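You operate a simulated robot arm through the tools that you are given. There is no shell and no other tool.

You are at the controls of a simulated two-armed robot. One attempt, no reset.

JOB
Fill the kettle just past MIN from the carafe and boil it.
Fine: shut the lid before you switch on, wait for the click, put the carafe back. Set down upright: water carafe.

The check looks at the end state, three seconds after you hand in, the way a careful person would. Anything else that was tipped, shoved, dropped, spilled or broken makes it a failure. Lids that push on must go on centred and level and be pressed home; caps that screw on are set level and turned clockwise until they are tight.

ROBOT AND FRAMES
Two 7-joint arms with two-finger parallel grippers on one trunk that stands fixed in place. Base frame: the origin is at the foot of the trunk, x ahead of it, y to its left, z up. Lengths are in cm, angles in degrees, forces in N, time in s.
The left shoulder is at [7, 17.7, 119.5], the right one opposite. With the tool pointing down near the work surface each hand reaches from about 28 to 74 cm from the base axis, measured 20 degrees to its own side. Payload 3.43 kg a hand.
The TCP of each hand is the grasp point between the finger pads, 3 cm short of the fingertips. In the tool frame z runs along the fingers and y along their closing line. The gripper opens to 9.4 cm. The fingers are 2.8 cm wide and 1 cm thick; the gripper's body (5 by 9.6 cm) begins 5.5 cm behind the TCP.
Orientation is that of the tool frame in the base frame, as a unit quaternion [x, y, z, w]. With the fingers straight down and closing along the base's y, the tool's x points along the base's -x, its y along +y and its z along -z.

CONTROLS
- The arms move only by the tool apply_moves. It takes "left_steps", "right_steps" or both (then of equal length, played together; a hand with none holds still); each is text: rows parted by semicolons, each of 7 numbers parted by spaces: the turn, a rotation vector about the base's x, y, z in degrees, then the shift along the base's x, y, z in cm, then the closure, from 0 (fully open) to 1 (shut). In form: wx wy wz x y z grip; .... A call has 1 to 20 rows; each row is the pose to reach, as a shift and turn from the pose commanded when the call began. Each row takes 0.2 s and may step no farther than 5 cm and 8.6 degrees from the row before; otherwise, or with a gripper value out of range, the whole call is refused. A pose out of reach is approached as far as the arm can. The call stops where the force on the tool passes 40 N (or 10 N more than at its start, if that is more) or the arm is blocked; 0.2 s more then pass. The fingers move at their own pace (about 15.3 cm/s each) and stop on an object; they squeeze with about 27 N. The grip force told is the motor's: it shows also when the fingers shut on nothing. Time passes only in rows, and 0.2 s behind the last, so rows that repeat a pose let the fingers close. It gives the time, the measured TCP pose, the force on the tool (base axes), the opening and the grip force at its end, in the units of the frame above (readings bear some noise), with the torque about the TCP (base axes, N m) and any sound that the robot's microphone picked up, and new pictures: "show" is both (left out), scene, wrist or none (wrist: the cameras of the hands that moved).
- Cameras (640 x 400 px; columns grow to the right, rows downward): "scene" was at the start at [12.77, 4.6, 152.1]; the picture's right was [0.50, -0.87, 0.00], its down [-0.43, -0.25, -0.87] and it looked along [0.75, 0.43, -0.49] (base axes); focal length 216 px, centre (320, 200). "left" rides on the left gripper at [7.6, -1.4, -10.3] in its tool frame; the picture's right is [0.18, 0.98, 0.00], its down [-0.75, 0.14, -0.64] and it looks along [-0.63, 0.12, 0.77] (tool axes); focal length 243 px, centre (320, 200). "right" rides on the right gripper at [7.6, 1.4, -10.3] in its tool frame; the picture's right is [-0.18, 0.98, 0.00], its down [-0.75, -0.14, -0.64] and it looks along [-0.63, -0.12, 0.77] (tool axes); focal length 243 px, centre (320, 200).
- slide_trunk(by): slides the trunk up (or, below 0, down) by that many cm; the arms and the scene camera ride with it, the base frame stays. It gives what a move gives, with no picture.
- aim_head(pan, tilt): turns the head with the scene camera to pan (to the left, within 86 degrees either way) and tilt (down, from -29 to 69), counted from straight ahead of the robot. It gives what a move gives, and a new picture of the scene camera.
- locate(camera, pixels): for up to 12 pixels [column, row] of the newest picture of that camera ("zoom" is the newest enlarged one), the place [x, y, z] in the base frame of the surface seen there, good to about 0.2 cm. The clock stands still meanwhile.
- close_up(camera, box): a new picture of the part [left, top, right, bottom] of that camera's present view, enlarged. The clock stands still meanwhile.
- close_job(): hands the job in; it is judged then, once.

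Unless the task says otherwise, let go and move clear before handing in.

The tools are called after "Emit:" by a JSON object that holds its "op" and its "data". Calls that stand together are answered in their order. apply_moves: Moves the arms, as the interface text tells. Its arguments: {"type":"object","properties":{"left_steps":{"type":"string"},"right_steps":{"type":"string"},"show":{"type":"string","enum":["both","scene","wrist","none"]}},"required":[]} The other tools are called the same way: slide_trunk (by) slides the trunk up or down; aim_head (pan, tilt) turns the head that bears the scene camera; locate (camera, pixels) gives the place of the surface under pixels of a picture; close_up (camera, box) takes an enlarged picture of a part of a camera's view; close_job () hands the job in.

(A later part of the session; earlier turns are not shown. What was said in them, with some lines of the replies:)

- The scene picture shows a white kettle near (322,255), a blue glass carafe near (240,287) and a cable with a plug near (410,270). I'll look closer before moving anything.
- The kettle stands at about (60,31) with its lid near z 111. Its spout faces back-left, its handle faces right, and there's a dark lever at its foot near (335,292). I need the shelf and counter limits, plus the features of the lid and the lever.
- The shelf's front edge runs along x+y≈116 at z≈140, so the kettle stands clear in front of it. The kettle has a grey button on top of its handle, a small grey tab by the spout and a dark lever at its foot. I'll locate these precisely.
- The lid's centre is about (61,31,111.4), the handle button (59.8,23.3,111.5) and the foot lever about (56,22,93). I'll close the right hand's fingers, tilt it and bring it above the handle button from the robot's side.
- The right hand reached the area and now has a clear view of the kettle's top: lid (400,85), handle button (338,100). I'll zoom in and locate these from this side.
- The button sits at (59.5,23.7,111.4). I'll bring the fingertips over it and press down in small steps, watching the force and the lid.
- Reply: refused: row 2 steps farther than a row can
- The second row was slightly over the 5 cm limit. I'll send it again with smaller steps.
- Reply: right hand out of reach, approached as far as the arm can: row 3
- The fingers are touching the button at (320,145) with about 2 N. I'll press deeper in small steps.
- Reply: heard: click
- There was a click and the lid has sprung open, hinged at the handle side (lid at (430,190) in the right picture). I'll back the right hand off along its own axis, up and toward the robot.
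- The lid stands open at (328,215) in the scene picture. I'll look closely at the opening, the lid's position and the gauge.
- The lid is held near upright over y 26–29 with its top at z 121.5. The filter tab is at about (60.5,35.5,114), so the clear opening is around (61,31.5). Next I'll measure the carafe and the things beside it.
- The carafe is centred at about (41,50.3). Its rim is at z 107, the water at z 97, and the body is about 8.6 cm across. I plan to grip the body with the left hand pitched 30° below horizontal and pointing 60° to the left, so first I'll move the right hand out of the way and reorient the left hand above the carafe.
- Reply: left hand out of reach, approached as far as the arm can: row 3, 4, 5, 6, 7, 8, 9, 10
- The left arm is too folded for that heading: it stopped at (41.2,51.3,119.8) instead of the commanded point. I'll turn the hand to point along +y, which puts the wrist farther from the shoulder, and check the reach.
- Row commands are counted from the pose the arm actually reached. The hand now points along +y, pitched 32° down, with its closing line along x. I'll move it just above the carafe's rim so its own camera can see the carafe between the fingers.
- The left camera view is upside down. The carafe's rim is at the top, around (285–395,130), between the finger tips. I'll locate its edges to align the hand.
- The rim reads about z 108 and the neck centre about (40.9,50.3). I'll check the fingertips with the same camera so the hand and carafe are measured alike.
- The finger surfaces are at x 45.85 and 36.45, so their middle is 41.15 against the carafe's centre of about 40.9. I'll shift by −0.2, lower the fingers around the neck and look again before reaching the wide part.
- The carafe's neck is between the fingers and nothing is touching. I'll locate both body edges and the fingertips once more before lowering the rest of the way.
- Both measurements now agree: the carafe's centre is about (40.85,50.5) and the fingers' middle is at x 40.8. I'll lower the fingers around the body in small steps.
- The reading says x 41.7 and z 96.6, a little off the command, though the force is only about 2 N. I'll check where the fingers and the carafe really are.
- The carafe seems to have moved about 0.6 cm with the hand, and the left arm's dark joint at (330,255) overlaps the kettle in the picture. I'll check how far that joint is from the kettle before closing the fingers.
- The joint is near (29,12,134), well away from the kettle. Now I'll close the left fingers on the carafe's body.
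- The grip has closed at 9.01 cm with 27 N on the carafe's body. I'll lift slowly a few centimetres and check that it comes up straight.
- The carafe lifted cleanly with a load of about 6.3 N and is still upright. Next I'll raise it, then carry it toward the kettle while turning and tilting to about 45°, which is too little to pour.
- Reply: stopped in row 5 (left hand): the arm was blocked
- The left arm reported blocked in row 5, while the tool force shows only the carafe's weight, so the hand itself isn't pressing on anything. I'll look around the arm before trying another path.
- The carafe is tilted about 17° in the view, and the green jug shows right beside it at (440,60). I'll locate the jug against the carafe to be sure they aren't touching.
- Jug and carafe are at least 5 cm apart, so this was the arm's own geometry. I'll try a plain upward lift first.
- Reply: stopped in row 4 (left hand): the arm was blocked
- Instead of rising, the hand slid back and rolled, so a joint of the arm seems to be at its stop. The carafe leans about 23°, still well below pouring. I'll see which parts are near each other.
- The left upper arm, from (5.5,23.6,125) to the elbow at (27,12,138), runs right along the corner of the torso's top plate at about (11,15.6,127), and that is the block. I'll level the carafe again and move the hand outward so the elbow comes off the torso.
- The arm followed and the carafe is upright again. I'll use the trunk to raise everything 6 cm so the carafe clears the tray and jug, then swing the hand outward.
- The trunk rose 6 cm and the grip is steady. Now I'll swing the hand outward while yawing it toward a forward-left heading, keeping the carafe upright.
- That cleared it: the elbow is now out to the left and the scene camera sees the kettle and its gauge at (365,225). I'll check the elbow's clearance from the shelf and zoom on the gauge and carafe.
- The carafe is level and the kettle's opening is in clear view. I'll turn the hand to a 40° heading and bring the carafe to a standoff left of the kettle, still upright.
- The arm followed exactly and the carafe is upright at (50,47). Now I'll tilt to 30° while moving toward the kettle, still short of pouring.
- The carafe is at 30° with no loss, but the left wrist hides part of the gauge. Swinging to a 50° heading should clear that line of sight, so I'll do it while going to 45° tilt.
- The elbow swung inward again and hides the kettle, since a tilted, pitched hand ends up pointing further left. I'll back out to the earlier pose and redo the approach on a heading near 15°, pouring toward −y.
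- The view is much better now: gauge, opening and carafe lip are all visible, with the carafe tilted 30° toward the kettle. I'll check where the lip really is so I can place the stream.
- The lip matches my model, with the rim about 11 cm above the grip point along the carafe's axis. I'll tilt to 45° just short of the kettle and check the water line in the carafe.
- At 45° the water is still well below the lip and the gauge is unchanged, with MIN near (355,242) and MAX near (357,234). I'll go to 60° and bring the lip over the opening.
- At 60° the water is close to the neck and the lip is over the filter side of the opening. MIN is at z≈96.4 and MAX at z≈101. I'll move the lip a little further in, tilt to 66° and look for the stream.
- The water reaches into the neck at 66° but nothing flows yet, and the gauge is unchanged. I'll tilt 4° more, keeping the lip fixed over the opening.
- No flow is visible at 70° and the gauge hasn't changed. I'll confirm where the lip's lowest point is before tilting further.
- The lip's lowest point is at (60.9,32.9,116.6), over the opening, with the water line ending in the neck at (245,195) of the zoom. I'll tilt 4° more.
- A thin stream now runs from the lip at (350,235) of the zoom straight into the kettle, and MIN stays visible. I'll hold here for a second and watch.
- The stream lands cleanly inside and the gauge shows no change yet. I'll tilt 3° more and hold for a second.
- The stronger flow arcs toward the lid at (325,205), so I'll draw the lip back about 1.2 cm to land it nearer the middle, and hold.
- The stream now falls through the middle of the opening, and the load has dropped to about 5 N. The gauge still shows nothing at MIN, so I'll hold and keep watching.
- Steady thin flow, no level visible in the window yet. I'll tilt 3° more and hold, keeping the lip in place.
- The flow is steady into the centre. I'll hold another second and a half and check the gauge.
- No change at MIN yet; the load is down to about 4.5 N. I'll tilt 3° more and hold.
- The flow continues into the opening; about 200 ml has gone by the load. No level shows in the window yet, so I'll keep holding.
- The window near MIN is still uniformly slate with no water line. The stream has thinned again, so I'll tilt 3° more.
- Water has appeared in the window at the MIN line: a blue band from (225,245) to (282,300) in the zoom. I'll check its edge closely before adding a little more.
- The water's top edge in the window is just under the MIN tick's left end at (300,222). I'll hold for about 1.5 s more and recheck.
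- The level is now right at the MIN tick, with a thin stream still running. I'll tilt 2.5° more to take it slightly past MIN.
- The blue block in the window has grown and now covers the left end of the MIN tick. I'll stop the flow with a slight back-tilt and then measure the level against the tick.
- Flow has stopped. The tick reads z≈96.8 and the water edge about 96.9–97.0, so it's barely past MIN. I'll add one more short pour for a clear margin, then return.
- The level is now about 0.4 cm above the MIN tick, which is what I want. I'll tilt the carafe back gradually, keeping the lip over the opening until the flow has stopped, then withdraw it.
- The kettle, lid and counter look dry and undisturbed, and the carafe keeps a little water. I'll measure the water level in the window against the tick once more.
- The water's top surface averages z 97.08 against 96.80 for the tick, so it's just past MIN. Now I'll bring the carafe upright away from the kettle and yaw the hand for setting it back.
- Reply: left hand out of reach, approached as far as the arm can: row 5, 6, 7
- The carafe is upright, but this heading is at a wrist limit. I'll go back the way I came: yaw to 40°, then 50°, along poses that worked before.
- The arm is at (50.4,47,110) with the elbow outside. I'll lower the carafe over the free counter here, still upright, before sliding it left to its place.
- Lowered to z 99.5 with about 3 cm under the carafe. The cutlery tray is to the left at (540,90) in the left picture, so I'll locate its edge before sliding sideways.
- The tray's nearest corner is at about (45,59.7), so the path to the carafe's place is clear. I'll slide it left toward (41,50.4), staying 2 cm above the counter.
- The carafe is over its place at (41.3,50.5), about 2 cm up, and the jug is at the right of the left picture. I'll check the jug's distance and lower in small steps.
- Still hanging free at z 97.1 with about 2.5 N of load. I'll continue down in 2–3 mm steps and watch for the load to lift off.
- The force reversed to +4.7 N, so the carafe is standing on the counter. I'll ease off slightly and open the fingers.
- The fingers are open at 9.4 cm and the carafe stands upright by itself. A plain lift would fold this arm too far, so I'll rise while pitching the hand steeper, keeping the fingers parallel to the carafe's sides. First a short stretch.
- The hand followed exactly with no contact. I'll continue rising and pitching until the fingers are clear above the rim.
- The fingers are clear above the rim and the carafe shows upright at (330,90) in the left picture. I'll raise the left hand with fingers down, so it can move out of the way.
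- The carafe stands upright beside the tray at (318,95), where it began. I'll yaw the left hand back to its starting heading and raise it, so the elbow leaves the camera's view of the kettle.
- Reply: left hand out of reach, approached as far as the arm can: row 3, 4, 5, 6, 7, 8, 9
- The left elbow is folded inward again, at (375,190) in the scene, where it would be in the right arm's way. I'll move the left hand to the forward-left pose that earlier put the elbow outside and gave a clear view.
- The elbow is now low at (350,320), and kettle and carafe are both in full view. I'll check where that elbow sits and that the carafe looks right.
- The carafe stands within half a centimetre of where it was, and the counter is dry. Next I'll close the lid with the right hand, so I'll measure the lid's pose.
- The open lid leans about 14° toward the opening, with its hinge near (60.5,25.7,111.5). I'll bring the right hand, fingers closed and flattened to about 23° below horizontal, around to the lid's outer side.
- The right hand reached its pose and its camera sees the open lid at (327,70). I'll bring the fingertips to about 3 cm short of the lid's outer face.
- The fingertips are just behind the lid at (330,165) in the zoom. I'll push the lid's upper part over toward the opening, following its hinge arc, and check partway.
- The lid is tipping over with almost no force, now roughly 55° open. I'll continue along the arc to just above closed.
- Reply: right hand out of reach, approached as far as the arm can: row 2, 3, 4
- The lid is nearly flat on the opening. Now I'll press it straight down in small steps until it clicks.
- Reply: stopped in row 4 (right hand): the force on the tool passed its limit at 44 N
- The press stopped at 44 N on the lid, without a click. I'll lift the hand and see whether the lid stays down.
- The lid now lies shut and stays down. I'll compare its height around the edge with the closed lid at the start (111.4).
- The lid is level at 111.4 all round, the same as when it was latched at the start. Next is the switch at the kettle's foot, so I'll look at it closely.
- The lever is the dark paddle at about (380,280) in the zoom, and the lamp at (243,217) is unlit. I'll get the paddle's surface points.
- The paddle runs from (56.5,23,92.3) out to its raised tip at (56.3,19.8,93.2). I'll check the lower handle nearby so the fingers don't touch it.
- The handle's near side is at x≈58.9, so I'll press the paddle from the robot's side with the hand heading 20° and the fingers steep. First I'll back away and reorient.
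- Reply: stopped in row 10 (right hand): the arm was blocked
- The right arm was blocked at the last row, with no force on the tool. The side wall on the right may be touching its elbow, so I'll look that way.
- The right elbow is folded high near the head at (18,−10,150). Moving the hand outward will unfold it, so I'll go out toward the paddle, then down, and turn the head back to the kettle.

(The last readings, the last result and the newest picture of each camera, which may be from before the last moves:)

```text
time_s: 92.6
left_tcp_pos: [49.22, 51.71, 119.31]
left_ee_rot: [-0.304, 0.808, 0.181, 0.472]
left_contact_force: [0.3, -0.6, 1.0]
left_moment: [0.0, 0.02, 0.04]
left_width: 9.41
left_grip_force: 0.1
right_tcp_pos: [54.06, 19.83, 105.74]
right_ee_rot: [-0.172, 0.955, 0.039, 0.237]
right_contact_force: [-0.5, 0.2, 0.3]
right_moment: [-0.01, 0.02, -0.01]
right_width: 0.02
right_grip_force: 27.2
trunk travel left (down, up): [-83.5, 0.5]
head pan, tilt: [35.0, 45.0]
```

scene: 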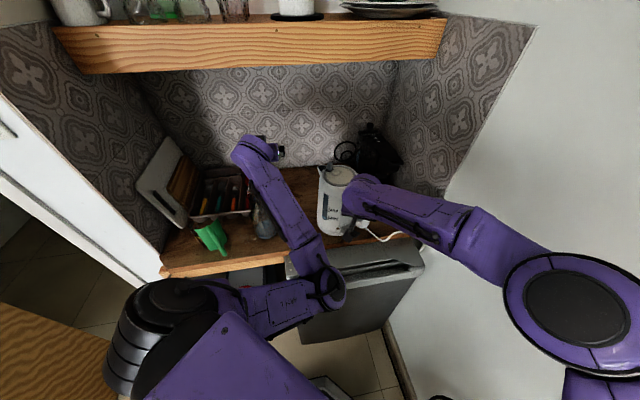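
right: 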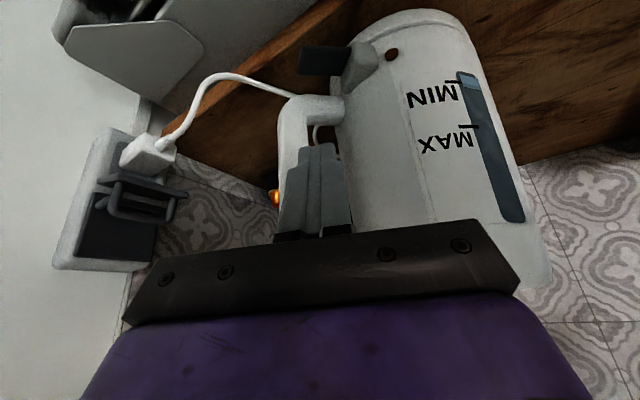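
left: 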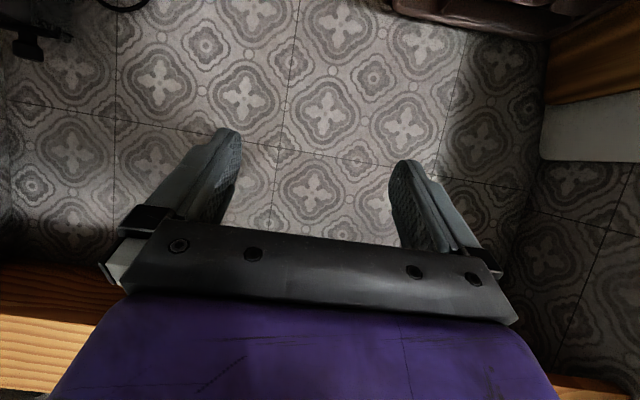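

The hand is now above the paddle area, and its camera shows both the paddle (325,60) and the gauge (465,85). I'll zoom on both to align and recheck the level.

Emit:
{"op": "close_up", "data": {"camera": "right", "box": [380, 40, 540, 140]}}

Emit:
{"op": "close_up", "data": {"camera": "right", "box": [260, 20, 420, 220]}}

Emit:
{"op": "locate", "data": {"camera": "right", "pixels": [[310, 60], [325, 62], [340, 60], [305, 70], [335, 72], [318, 155], [300, 150], [335, 150], [300, 110], [318, 130], [290, 150], [360, 65]]}}

```text
4.00 times, centred on (460, 90) of right
```

zoom: 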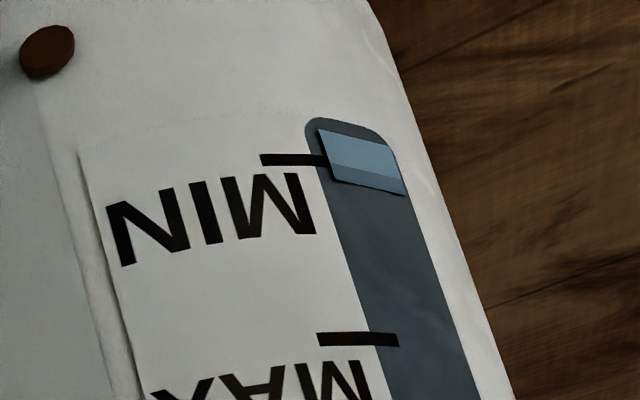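

```text
2.00 times, centred on (340, 120) of right
```

zoom: 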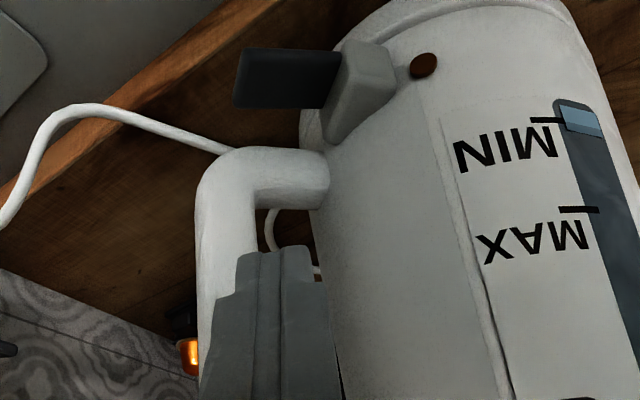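

```text
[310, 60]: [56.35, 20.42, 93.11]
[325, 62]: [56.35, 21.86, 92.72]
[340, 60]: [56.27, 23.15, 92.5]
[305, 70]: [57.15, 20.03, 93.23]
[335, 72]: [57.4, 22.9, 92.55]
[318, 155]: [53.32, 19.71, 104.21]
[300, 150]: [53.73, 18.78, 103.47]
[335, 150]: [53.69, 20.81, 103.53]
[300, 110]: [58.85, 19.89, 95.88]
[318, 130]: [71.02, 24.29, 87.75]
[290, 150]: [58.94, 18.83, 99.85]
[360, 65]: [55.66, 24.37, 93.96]
```

The right camera confirms the water sits a little past MIN, and the paddle's tip is at (56.3,20.4,93.1). I'll lower the fingertips to just above it.

Emit:
{"op": "apply_moves", "data": {"right_steps": "0 0 0 0.5 0.15 -2 1; 0 0 0 0.9 0.25 -4 1; 0 0 0 1.2 0.35 -5.5 1; 0 0 0 1.3 0.4 -7 1; 0 0 0 1.3 0.4 -8 1; 0 0 0 1.3 0.4 -8 1", "show": "both"}}

Emit:
{"op": "close_up", "data": {"camera": "right", "box": [200, 20, 440, 220]}}

Emit:
{"op": "close_up", "data": {"camera": "scene", "box": [310, 190, 400, 260]}}

```text
time_s: 94.0
left_tcp_pos: [49.1, 51.64, 119.2]
left_ee_rot: [-0.304, 0.808, 0.182, 0.472]
left_contact_force: [1.0, 0.4, 0.3]
left_moment: [0.02, 0.01, 0.03]
left_width: 9.42
left_grip_force: 0.0
right_tcp_pos: [55.38, 20.33, 97.84]
right_ee_rot: [-0.172, 0.956, 0.04, 0.236]
right_contact_force: [0.7, -0.2, 0.4]
right_moment: [0.01, -0.01, 0.0]
right_width: 0.0
right_grip_force: 27.0
trunk travel left (down, up): [-83.5, 0.5]
head pan, tilt: [35.0, 45.0]
```

scene: 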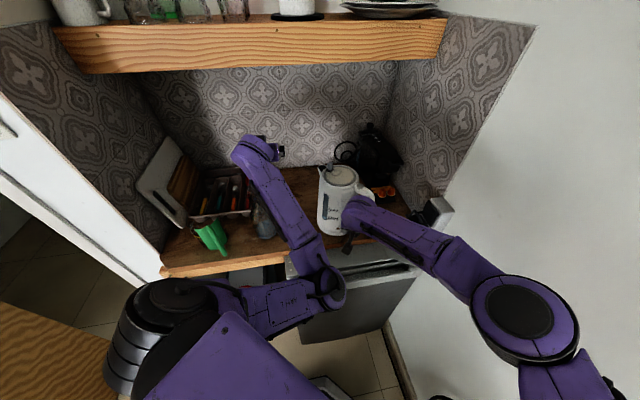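
right: 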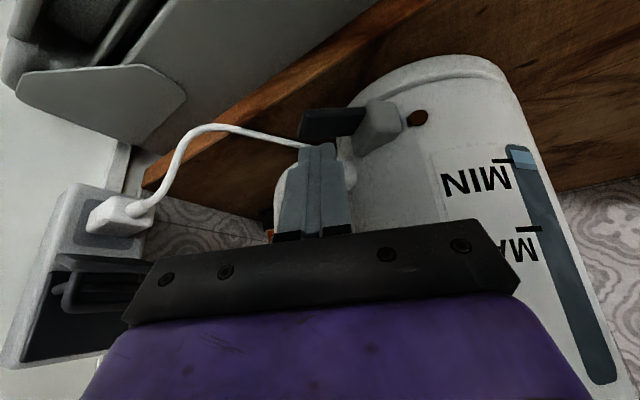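

```text
2.00 times, centred on (320, 120) of right
```

zoom: 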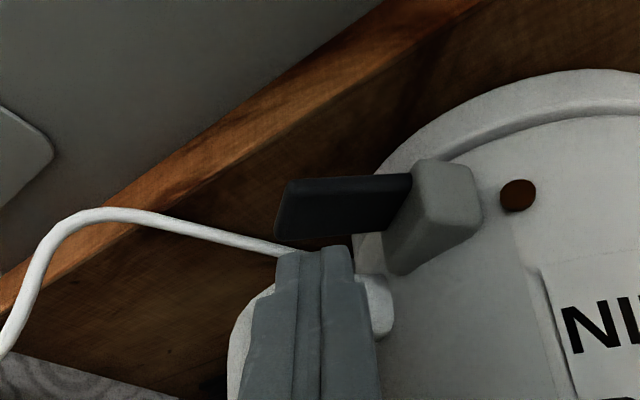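

```text
5.71 times, centred on (355, 225) of scene
```

zoom: 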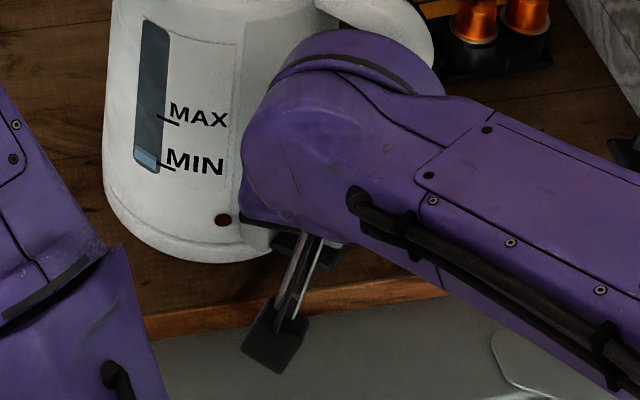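

The fingertips are about 1.3 cm above the paddle's end. I'll press down in 2–3 mm steps and listen for the click.

Emit:
{"op": "apply_moves", "data": {"right_steps": "0 0 0 0 0 -0.6 1; 0 0 0 0 0 -1 1; 0 0 0 0 0 -1.3 1; 0 0 0 0 0 -1.6 1; 0 0 0 0 0 -1.8 1", "show": "wrist"}}

Emit:
{"op": "close_up", "data": {"camera": "right", "box": [200, 20, 440, 220]}}

```text
time_s: 95.2
left_tcp_pos: [49.18, 51.73, 119.35]
left_ee_rot: [-0.305, 0.807, 0.182, 0.471]
left_contact_force: [-0.1, 0.9, 0.0]
left_moment: [0.02, -0.03, -0.02]
left_width: 9.38
left_grip_force: 0.0
right_tcp_pos: [55.38, 20.12, 96.17]
right_ee_rot: [-0.171, 0.956, 0.038, 0.236]
right_contact_force: [0.5, -1.2, 0.3]
right_moment: [-0.01, -0.02, -0.01]
right_width: 0.02
right_grip_force: 27.2
trunk travel left (down, up): [-83.5, 0.5]
head pan, tilt: [35.0, 45.0]
```

right: 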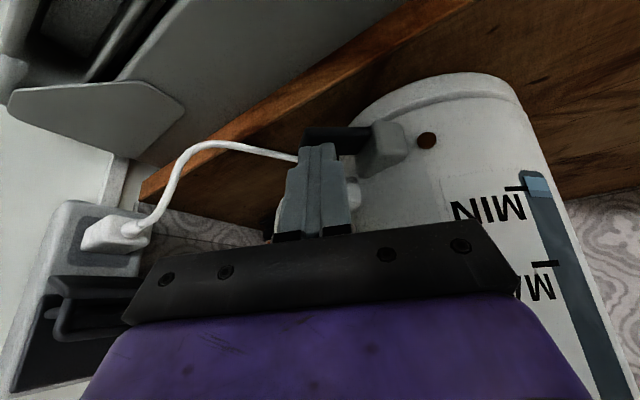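

```text
2.00 times, centred on (320, 120) of right
```

zoom: 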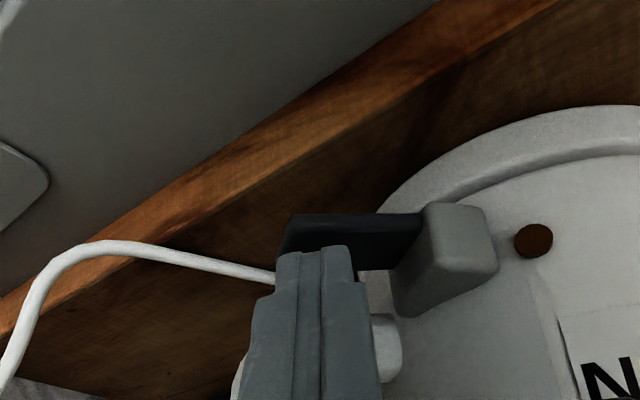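

No real contact force yet. I'll keep pressing down in small steps.

Emit:
{"op": "apply_moves", "data": {"right_steps": "0 0 0 0 0 -0.2 1; 0 0 0 0 0 -0.4 1; 0 0 0 0 0 -0.6 1", "show": "none"}}

Emit:
{"op": "close_up", "data": {"camera": "right", "box": [200, 20, 440, 220]}}

```text
time_s: 96.0
left_tcp_pos: [49.18, 51.72, 119.39]
left_ee_rot: [-0.305, 0.807, 0.183, 0.471]
left_contact_force: [0.3, -0.8, 0.6]
left_moment: [-0.02, 0.02, 0.01]
left_width: 9.42
left_grip_force: 0.0
right_tcp_pos: [55.43, 20.16, 95.57]
right_ee_rot: [-0.172, 0.956, 0.038, 0.236]
right_contact_force: [0.0, -0.7, -0.4]
right_moment: [0.03, 0.01, -0.01]
right_width: 0.01
right_grip_force: 26.5
trunk travel left (down, up): [-83.5, 0.5]
head pan, tilt: [35.0, 45.0]
```

```text
2.00 times, centred on (320, 120) of right
```

zoom: 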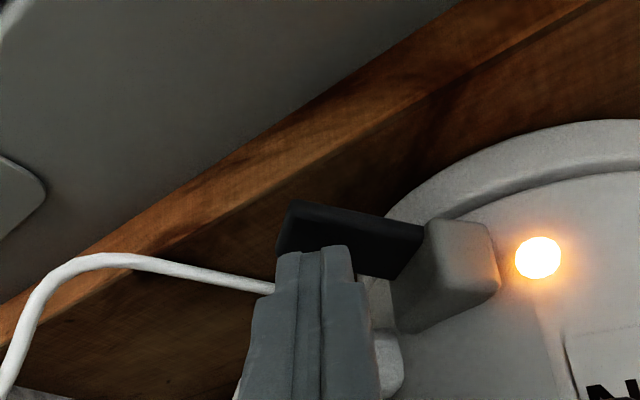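

The lamp at (538,257) is now glowing, so the kettle is on. I'll lift the fingers straight up and check that it stays lit.

Emit:
{"op": "apply_moves", "data": {"right_steps": "0 0 0 0 0 0.5 1; 0 0 0 -0.2 0 1.5 1; 0 0 0 -0.4 -0.1 3 1; 0 0 0 -0.8 -0.3 5 1; 0 0 0 -1.2 -0.4 8 1", "show": "both"}}

Emit:
{"op": "close_up", "data": {"camera": "right", "box": [240, 20, 540, 220]}}

```text
time_s: 97.2
left_tcp_pos: [49.16, 51.65, 119.12]
left_ee_rot: [-0.304, 0.808, 0.181, 0.472]
left_contact_force: [-0.4, -0.1, -0.6]
left_moment: [0.01, -0.03, 0.0]
left_width: 9.42
left_grip_force: 0.0
right_tcp_pos: [54.29, 19.82, 103.67]
right_ee_rot: [-0.172, 0.956, 0.038, 0.236]
right_contact_force: [-0.7, -0.8, 0.3]
right_moment: [-0.01, 0.02, 0.02]
right_width: 0.0
right_grip_force: 27.6
trunk travel left (down, up): [-83.5, 0.5]
head pan, tilt: [35.0, 45.0]
```

scene: 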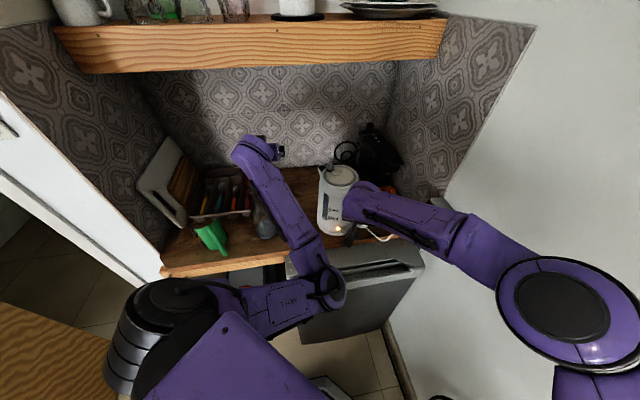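
right: 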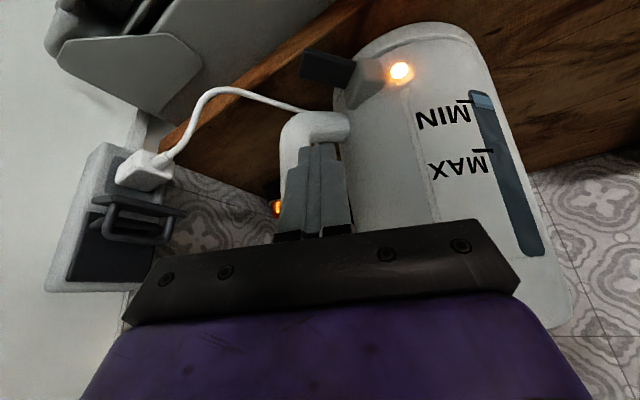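

```text
2.00 times, centred on (390, 120) of right
```

zoom: 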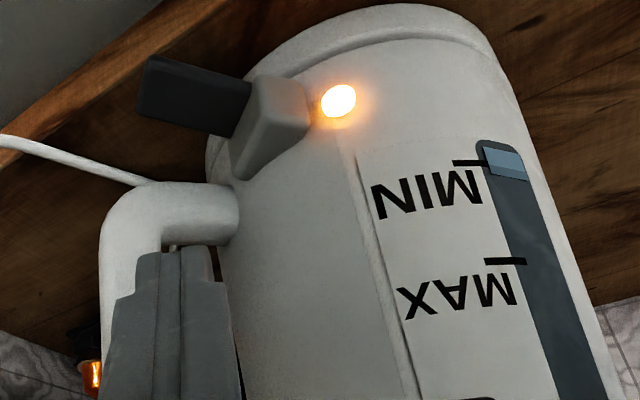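

The lamp stays lit with the paddle down, so the kettle is boiling. I'll move the right hand back a little and wait, listening for the click.

Emit:
{"op": "apply_moves", "data": {"right_steps": "0 0 0 -1.3 -1.6 2 1; 0 0 0 -2.6 -3.3 4 1; 0 0 0 -4 -5 6 1; 0 0 0 -4 -5 6 1; 0 0 0 -4 -5 6 1; 0 0 0 -4 -5 6 1; 0 0 0 -4 -5 6 1; 0 0 0 -4 -5 6 1; 0 0 0 -4 -5 6 1; 0 0 0 -4 -5 6 1; 0 0 0 -4 -5 6 1; 0 0 0 -4 -5 6 1; 0 0 0 -4 -5 6 1; 0 0 0 -4 -5 6 1; 0 0 0 -4 -5 6 1; 0 0 0 -4 -5 6 1; 0 0 0 -4 -5 6 1; 0 0 0 -4 -5 6 1; 0 0 0 -4 -5 6 1; 0 0 0 -4 -5 6 1", "show": "scene"}}

```text
time_s: 98.1
left_tcp_pos: [49.27, 51.86, 119.33]
left_ee_rot: [-0.304, 0.807, 0.183, 0.472]
left_contact_force: [-0.1, 0.1, 0.9]
left_moment: [0.02, 0.03, -0.01]
left_width: 9.41
left_grip_force: 0.1
right_tcp_pos: [48.25, 13.77, 102.83]
right_ee_rot: [-0.15, 0.975, 0.057, 0.154]
right_contact_force: [0.2, -0.6, -0.7]
right_moment: [0.0, -0.02, 0.0]
right_width: 0.04
right_grip_force: 27.4
trunk travel left (down, up): [-83.5, 0.5]
head pan, tilt: [35.0, 45.0]
stopped in row 4 (right hand): the arm was blocked; the commanded pose is now the measured one
```

scene: 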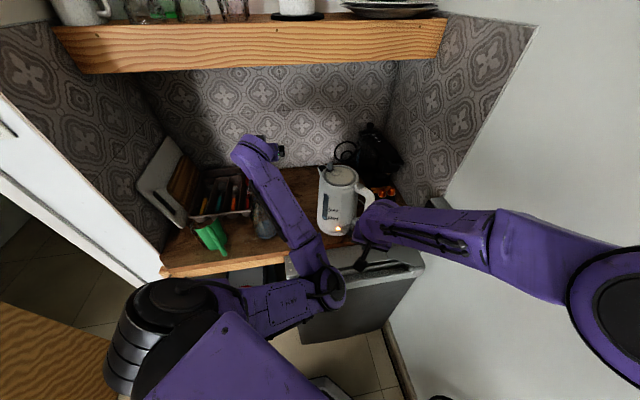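

The right hand is clear of the kettle at (48,14,103), though its elbow met a stop, and the lamp is still lit at (338,229). I'll hold both arms still and wait for the click.

Emit:
{"op": "apply_moves", "data": {"right_steps": "0 0 0 0 0 0 1; 0 0 0 0 0 0 1; 0 0 0 0 0 0 1; 0 0 0 0 0 0 1; 0 0 0 0 0 0 1; 0 0 0 0 0 0 1; 0 0 0 0 0 0 1; 0 0 0 0 0 0 1; 0 0 0 0 0 0 1; 0 0 0 0 0 0 1; 0 0 0 0 0 0 1; 0 0 0 0 0 0 1; 0 0 0 0 0 0 1; 0 0 0 0 0 0 1; 0 0 0 0 0 0 1; 0 0 0 0 0 0 1; 0 0 0 0 0 0 1; 0 0 0 0 0 0 1; 0 0 0 0 0 0 1; 0 0 0 0 0 0 1", "show": "scene"}}

```text
time_s: 102.3
left_tcp_pos: [49.17, 51.74, 119.25]
left_ee_rot: [-0.304, 0.808, 0.182, 0.471]
left_contact_force: [-0.9, 0.4, -0.3]
left_moment: [-0.01, 0.0, -0.02]
left_width: 9.4
left_grip_force: 0.0
right_tcp_pos: [48.21, 13.74, 102.94]
right_ee_rot: [-0.149, 0.975, 0.056, 0.157]
right_contact_force: [-0.9, -0.1, -0.4]
right_moment: [-0.02, 0.01, 0.03]
right_width: 0.02
right_grip_force: 27.7
trunk travel left (down, up): [-83.5, 0.5]
head pan, tilt: [35.0, 45.0]
```

scene: 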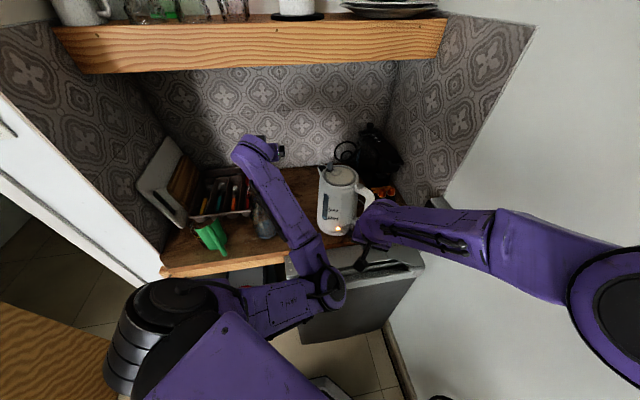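

The lamp at (338,229) is still lit and there's been no click yet. I'll keep waiting.

Emit:
{"op": "apply_moves", "data": {"right_steps": "0 0 0 0 0 0 1; 0 0 0 0 0 0 1; 0 0 0 0 0 0 1; 0 0 0 0 0 0 1; 0 0 0 0 0 0 1; 0 0 0 0 0 0 1; 0 0 0 0 0 0 1; 0 0 0 0 0 0 1; 0 0 0 0 0 0 1; 0 0 0 0 0 0 1; 0 0 0 0 0 0 1; 0 0 0 0 0 0 1; 0 0 0 0 0 0 1; 0 0 0 0 0 0 1; 0 0 0 0 0 0 1; 0 0 0 0 0 0 1; 0 0 0 0 0 0 1; 0 0 0 0 0 0 1; 0 0 0 0 0 0 1; 0 0 0 0 0 0 1", "show": "none"}}

Emit:
{"op": "apply_moves", "data": {"right_steps": "0 0 0 0 0 0 1; 0 0 0 0 0 0 1; 0 0 0 0 0 0 1; 0 0 0 0 0 0 1; 0 0 0 0 0 0 1; 0 0 0 0 0 0 1; 0 0 0 0 0 0 1; 0 0 0 0 0 0 1; 0 0 0 0 0 0 1; 0 0 0 0 0 0 1; 0 0 0 0 0 0 1; 0 0 0 0 0 0 1; 0 0 0 0 0 0 1; 0 0 0 0 0 0 1; 0 0 0 0 0 0 1; 0 0 0 0 0 0 1; 0 0 0 0 0 0 1; 0 0 0 0 0 0 1; 0 0 0 0 0 0 1; 0 0 0 0 0 0 1", "show": "scene"}}

```text
time_s: 106.5
left_tcp_pos: [49.24, 51.79, 119.35]
left_ee_rot: [-0.304, 0.807, 0.182, 0.472]
left_contact_force: [0.1, -0.9, -0.2]
left_moment: [0.01, 0.0, -0.05]
left_width: 9.38
left_grip_force: 0.1
right_tcp_pos: [48.23, 13.82, 102.81]
right_ee_rot: [-0.15, 0.975, 0.056, 0.156]
right_contact_force: [0.6, -1.0, -0.1]
right_moment: [-0.04, -0.02, 0.06]
right_width: 0.0
right_grip_force: 26.8
trunk travel left (down, up): [-83.5, 0.5]
head pan, tilt: [35.0, 45.0]
```

```text
time_s: 110.7
left_tcp_pos: [49.03, 51.67, 119.3]
left_ee_rot: [-0.304, 0.807, 0.182, 0.472]
left_contact_force: [-0.1, -0.6, 0.0]
left_moment: [-0.02, 0.0, -0.03]
left_width: 9.41
left_grip_force: 0.0
right_tcp_pos: [48.26, 13.74, 102.84]
right_ee_rot: [-0.149, 0.975, 0.056, 0.157]
right_contact_force: [0.3, 0.9, 0.9]
right_moment: [0.0, -0.03, -0.02]
right_width: 0.01
right_grip_force: 27.7
trunk travel left (down, up): [-83.5, 0.5]
head pan, tilt: [35.0, 45.0]
```

scene: 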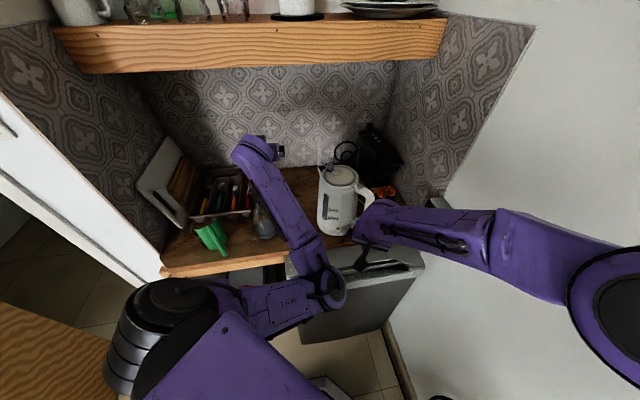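

The lamp no longer glows in the last picture, but no click was reported, so I'll look closely at the lamp, paddle and spout.

Emit:
{"op": "close_up", "data": {"camera": "scene", "box": [300, 140, 400, 250]}}

Emit:
{"op": "close_up", "data": {"camera": "right", "box": [240, 0, 560, 200]}}

```text
3.64 times, centred on (350, 195) of scene
```

zoom: 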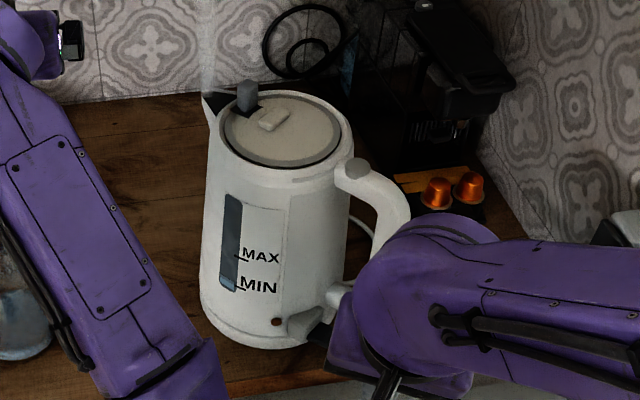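

```text
2.00 times, centred on (400, 100) of right
```

zoom: 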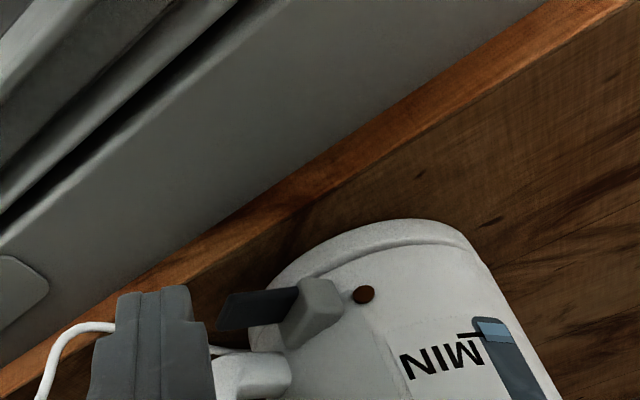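

Steam is rising from the spout at (205,50) and the lamp is off. I'll check the paddle's height to see whether it has sprung back to off, and wait a little longer for a click.

Emit:
{"op": "locate", "data": {"camera": "zoom", "pixels": [[235, 310], [250, 312], [270, 305], [285, 305], [225, 322], [363, 294]]}}

Emit:
{"op": "apply_moves", "data": {"right_steps": "0 0 0 0 0 0 1; 0 0 0 0 0 0 1; 0 0 0 0 0 0 1; 0 0 0 0 0 0 1; 0 0 0 0 0 0 1; 0 0 0 0 0 0 1; 0 0 0 0 0 0 1; 0 0 0 0 0 0 1; 0 0 0 0 0 0 1; 0 0 0 0 0 0 1; 0 0 0 0 0 0 1; 0 0 0 0 0 0 1; 0 0 0 0 0 0 1; 0 0 0 0 0 0 1; 0 0 0 0 0 0 1", "show": "both"}}

```text
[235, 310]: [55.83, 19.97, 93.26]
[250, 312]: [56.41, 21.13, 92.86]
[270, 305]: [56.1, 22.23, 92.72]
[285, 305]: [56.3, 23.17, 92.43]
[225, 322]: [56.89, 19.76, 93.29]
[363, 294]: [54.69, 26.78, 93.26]
```

```text
time_s: 113.9
left_tcp_pos: [49.32, 51.71, 119.31]
left_ee_rot: [-0.304, 0.807, 0.182, 0.472]
left_contact_force: [-0.7, 0.6, 0.6]
left_moment: [0.0, 0.02, 0.0]
left_width: 9.39
left_grip_force: 0.1
right_tcp_pos: [48.14, 13.79, 102.81]
right_ee_rot: [-0.149, 0.975, 0.055, 0.157]
right_contact_force: [-0.2, 1.0, 0.9]
right_moment: [-0.03, -0.01, 0.03]
right_width: 0.0
right_grip_force: 26.7
trunk travel left (down, up): [-83.5, 0.5]
head pan, tilt: [35.0, 45.0]
```

scene: 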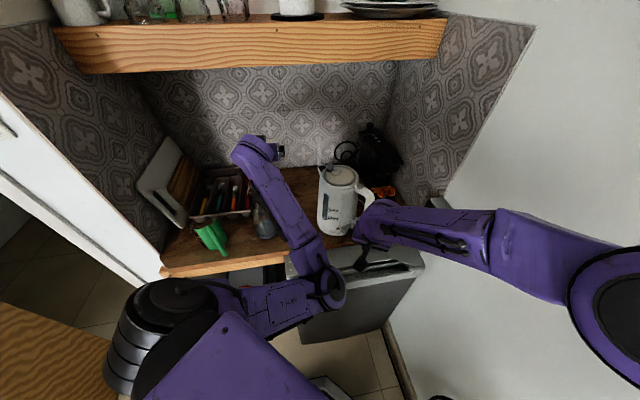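
right: 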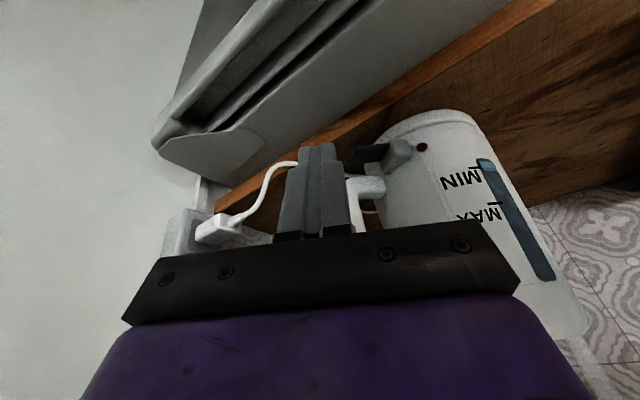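

The paddle is back at its off height (z 93.3) with the lamp out and steam at the spout, so the kettle boiled and switched itself off. I'll verify the level, the lid and the scene once more before clearing the arms.

Emit:
{"op": "close_up", "data": {"camera": "right", "box": [430, 140, 530, 220]}}

Emit:
{"op": "close_up", "data": {"camera": "scene", "box": [310, 150, 380, 200]}}

Emit:
{"op": "close_up", "data": {"camera": "scene", "box": [190, 160, 310, 280]}}

```text
5.00 times, centred on (480, 180) of right
```

zoom: 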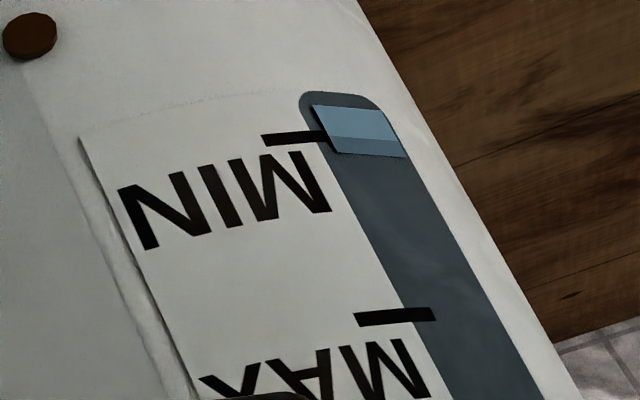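

```text
8.00 times, centred on (345, 175) of scene
```

zoom: 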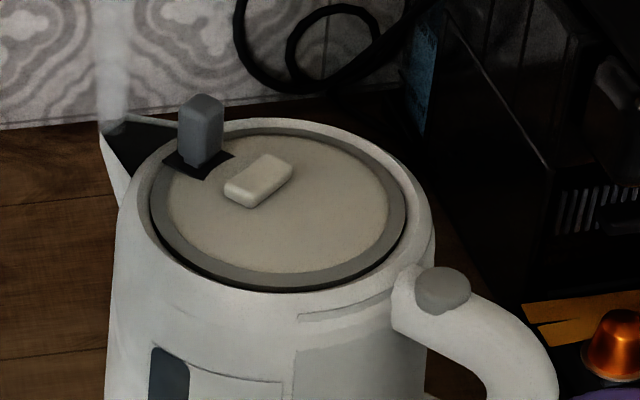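

```text
3.33 times, centred on (250, 220) of scene
```

zoom: 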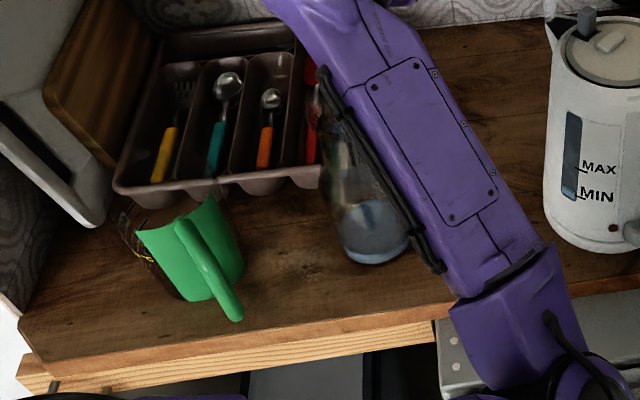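

Everything checks out: the water is just past MIN, the lid is flush, and the kettle has switched off with steam still showing. I never heard the switch-off click, so the lamp, paddle and steam are my evidence that it boiled. The carafe stands upright in its place, nothing else was disturbed, and both hands are clear, so I'm handing in.

Emit:
{"op": "close_job", "data": {}}

```text
The job is handed in.
```

I filled the kettle from the carafe to just past MIN, about 0.3 cm above the mark, and boiled it with the lid shut. The carafe is back upright within about half a centimetre of where it started.

- **The click:** I never heard the kettle click off. I judged that it had boiled because the lamp went out, the switch lever sprang back up and steam was rising from the spout.
- **The lid:** I didn't hear a click when I pressed it shut either. The press reached 44 N, and the lid then stayed down at the same height all round as at the start.
- **Carafe grip:** The carafe slid about half a centimetre on the counter as I first took hold of it.
- **Surroundings:** I saw no spills, and nothing else looked moved. Both hands had let go and were clear when I handed in.
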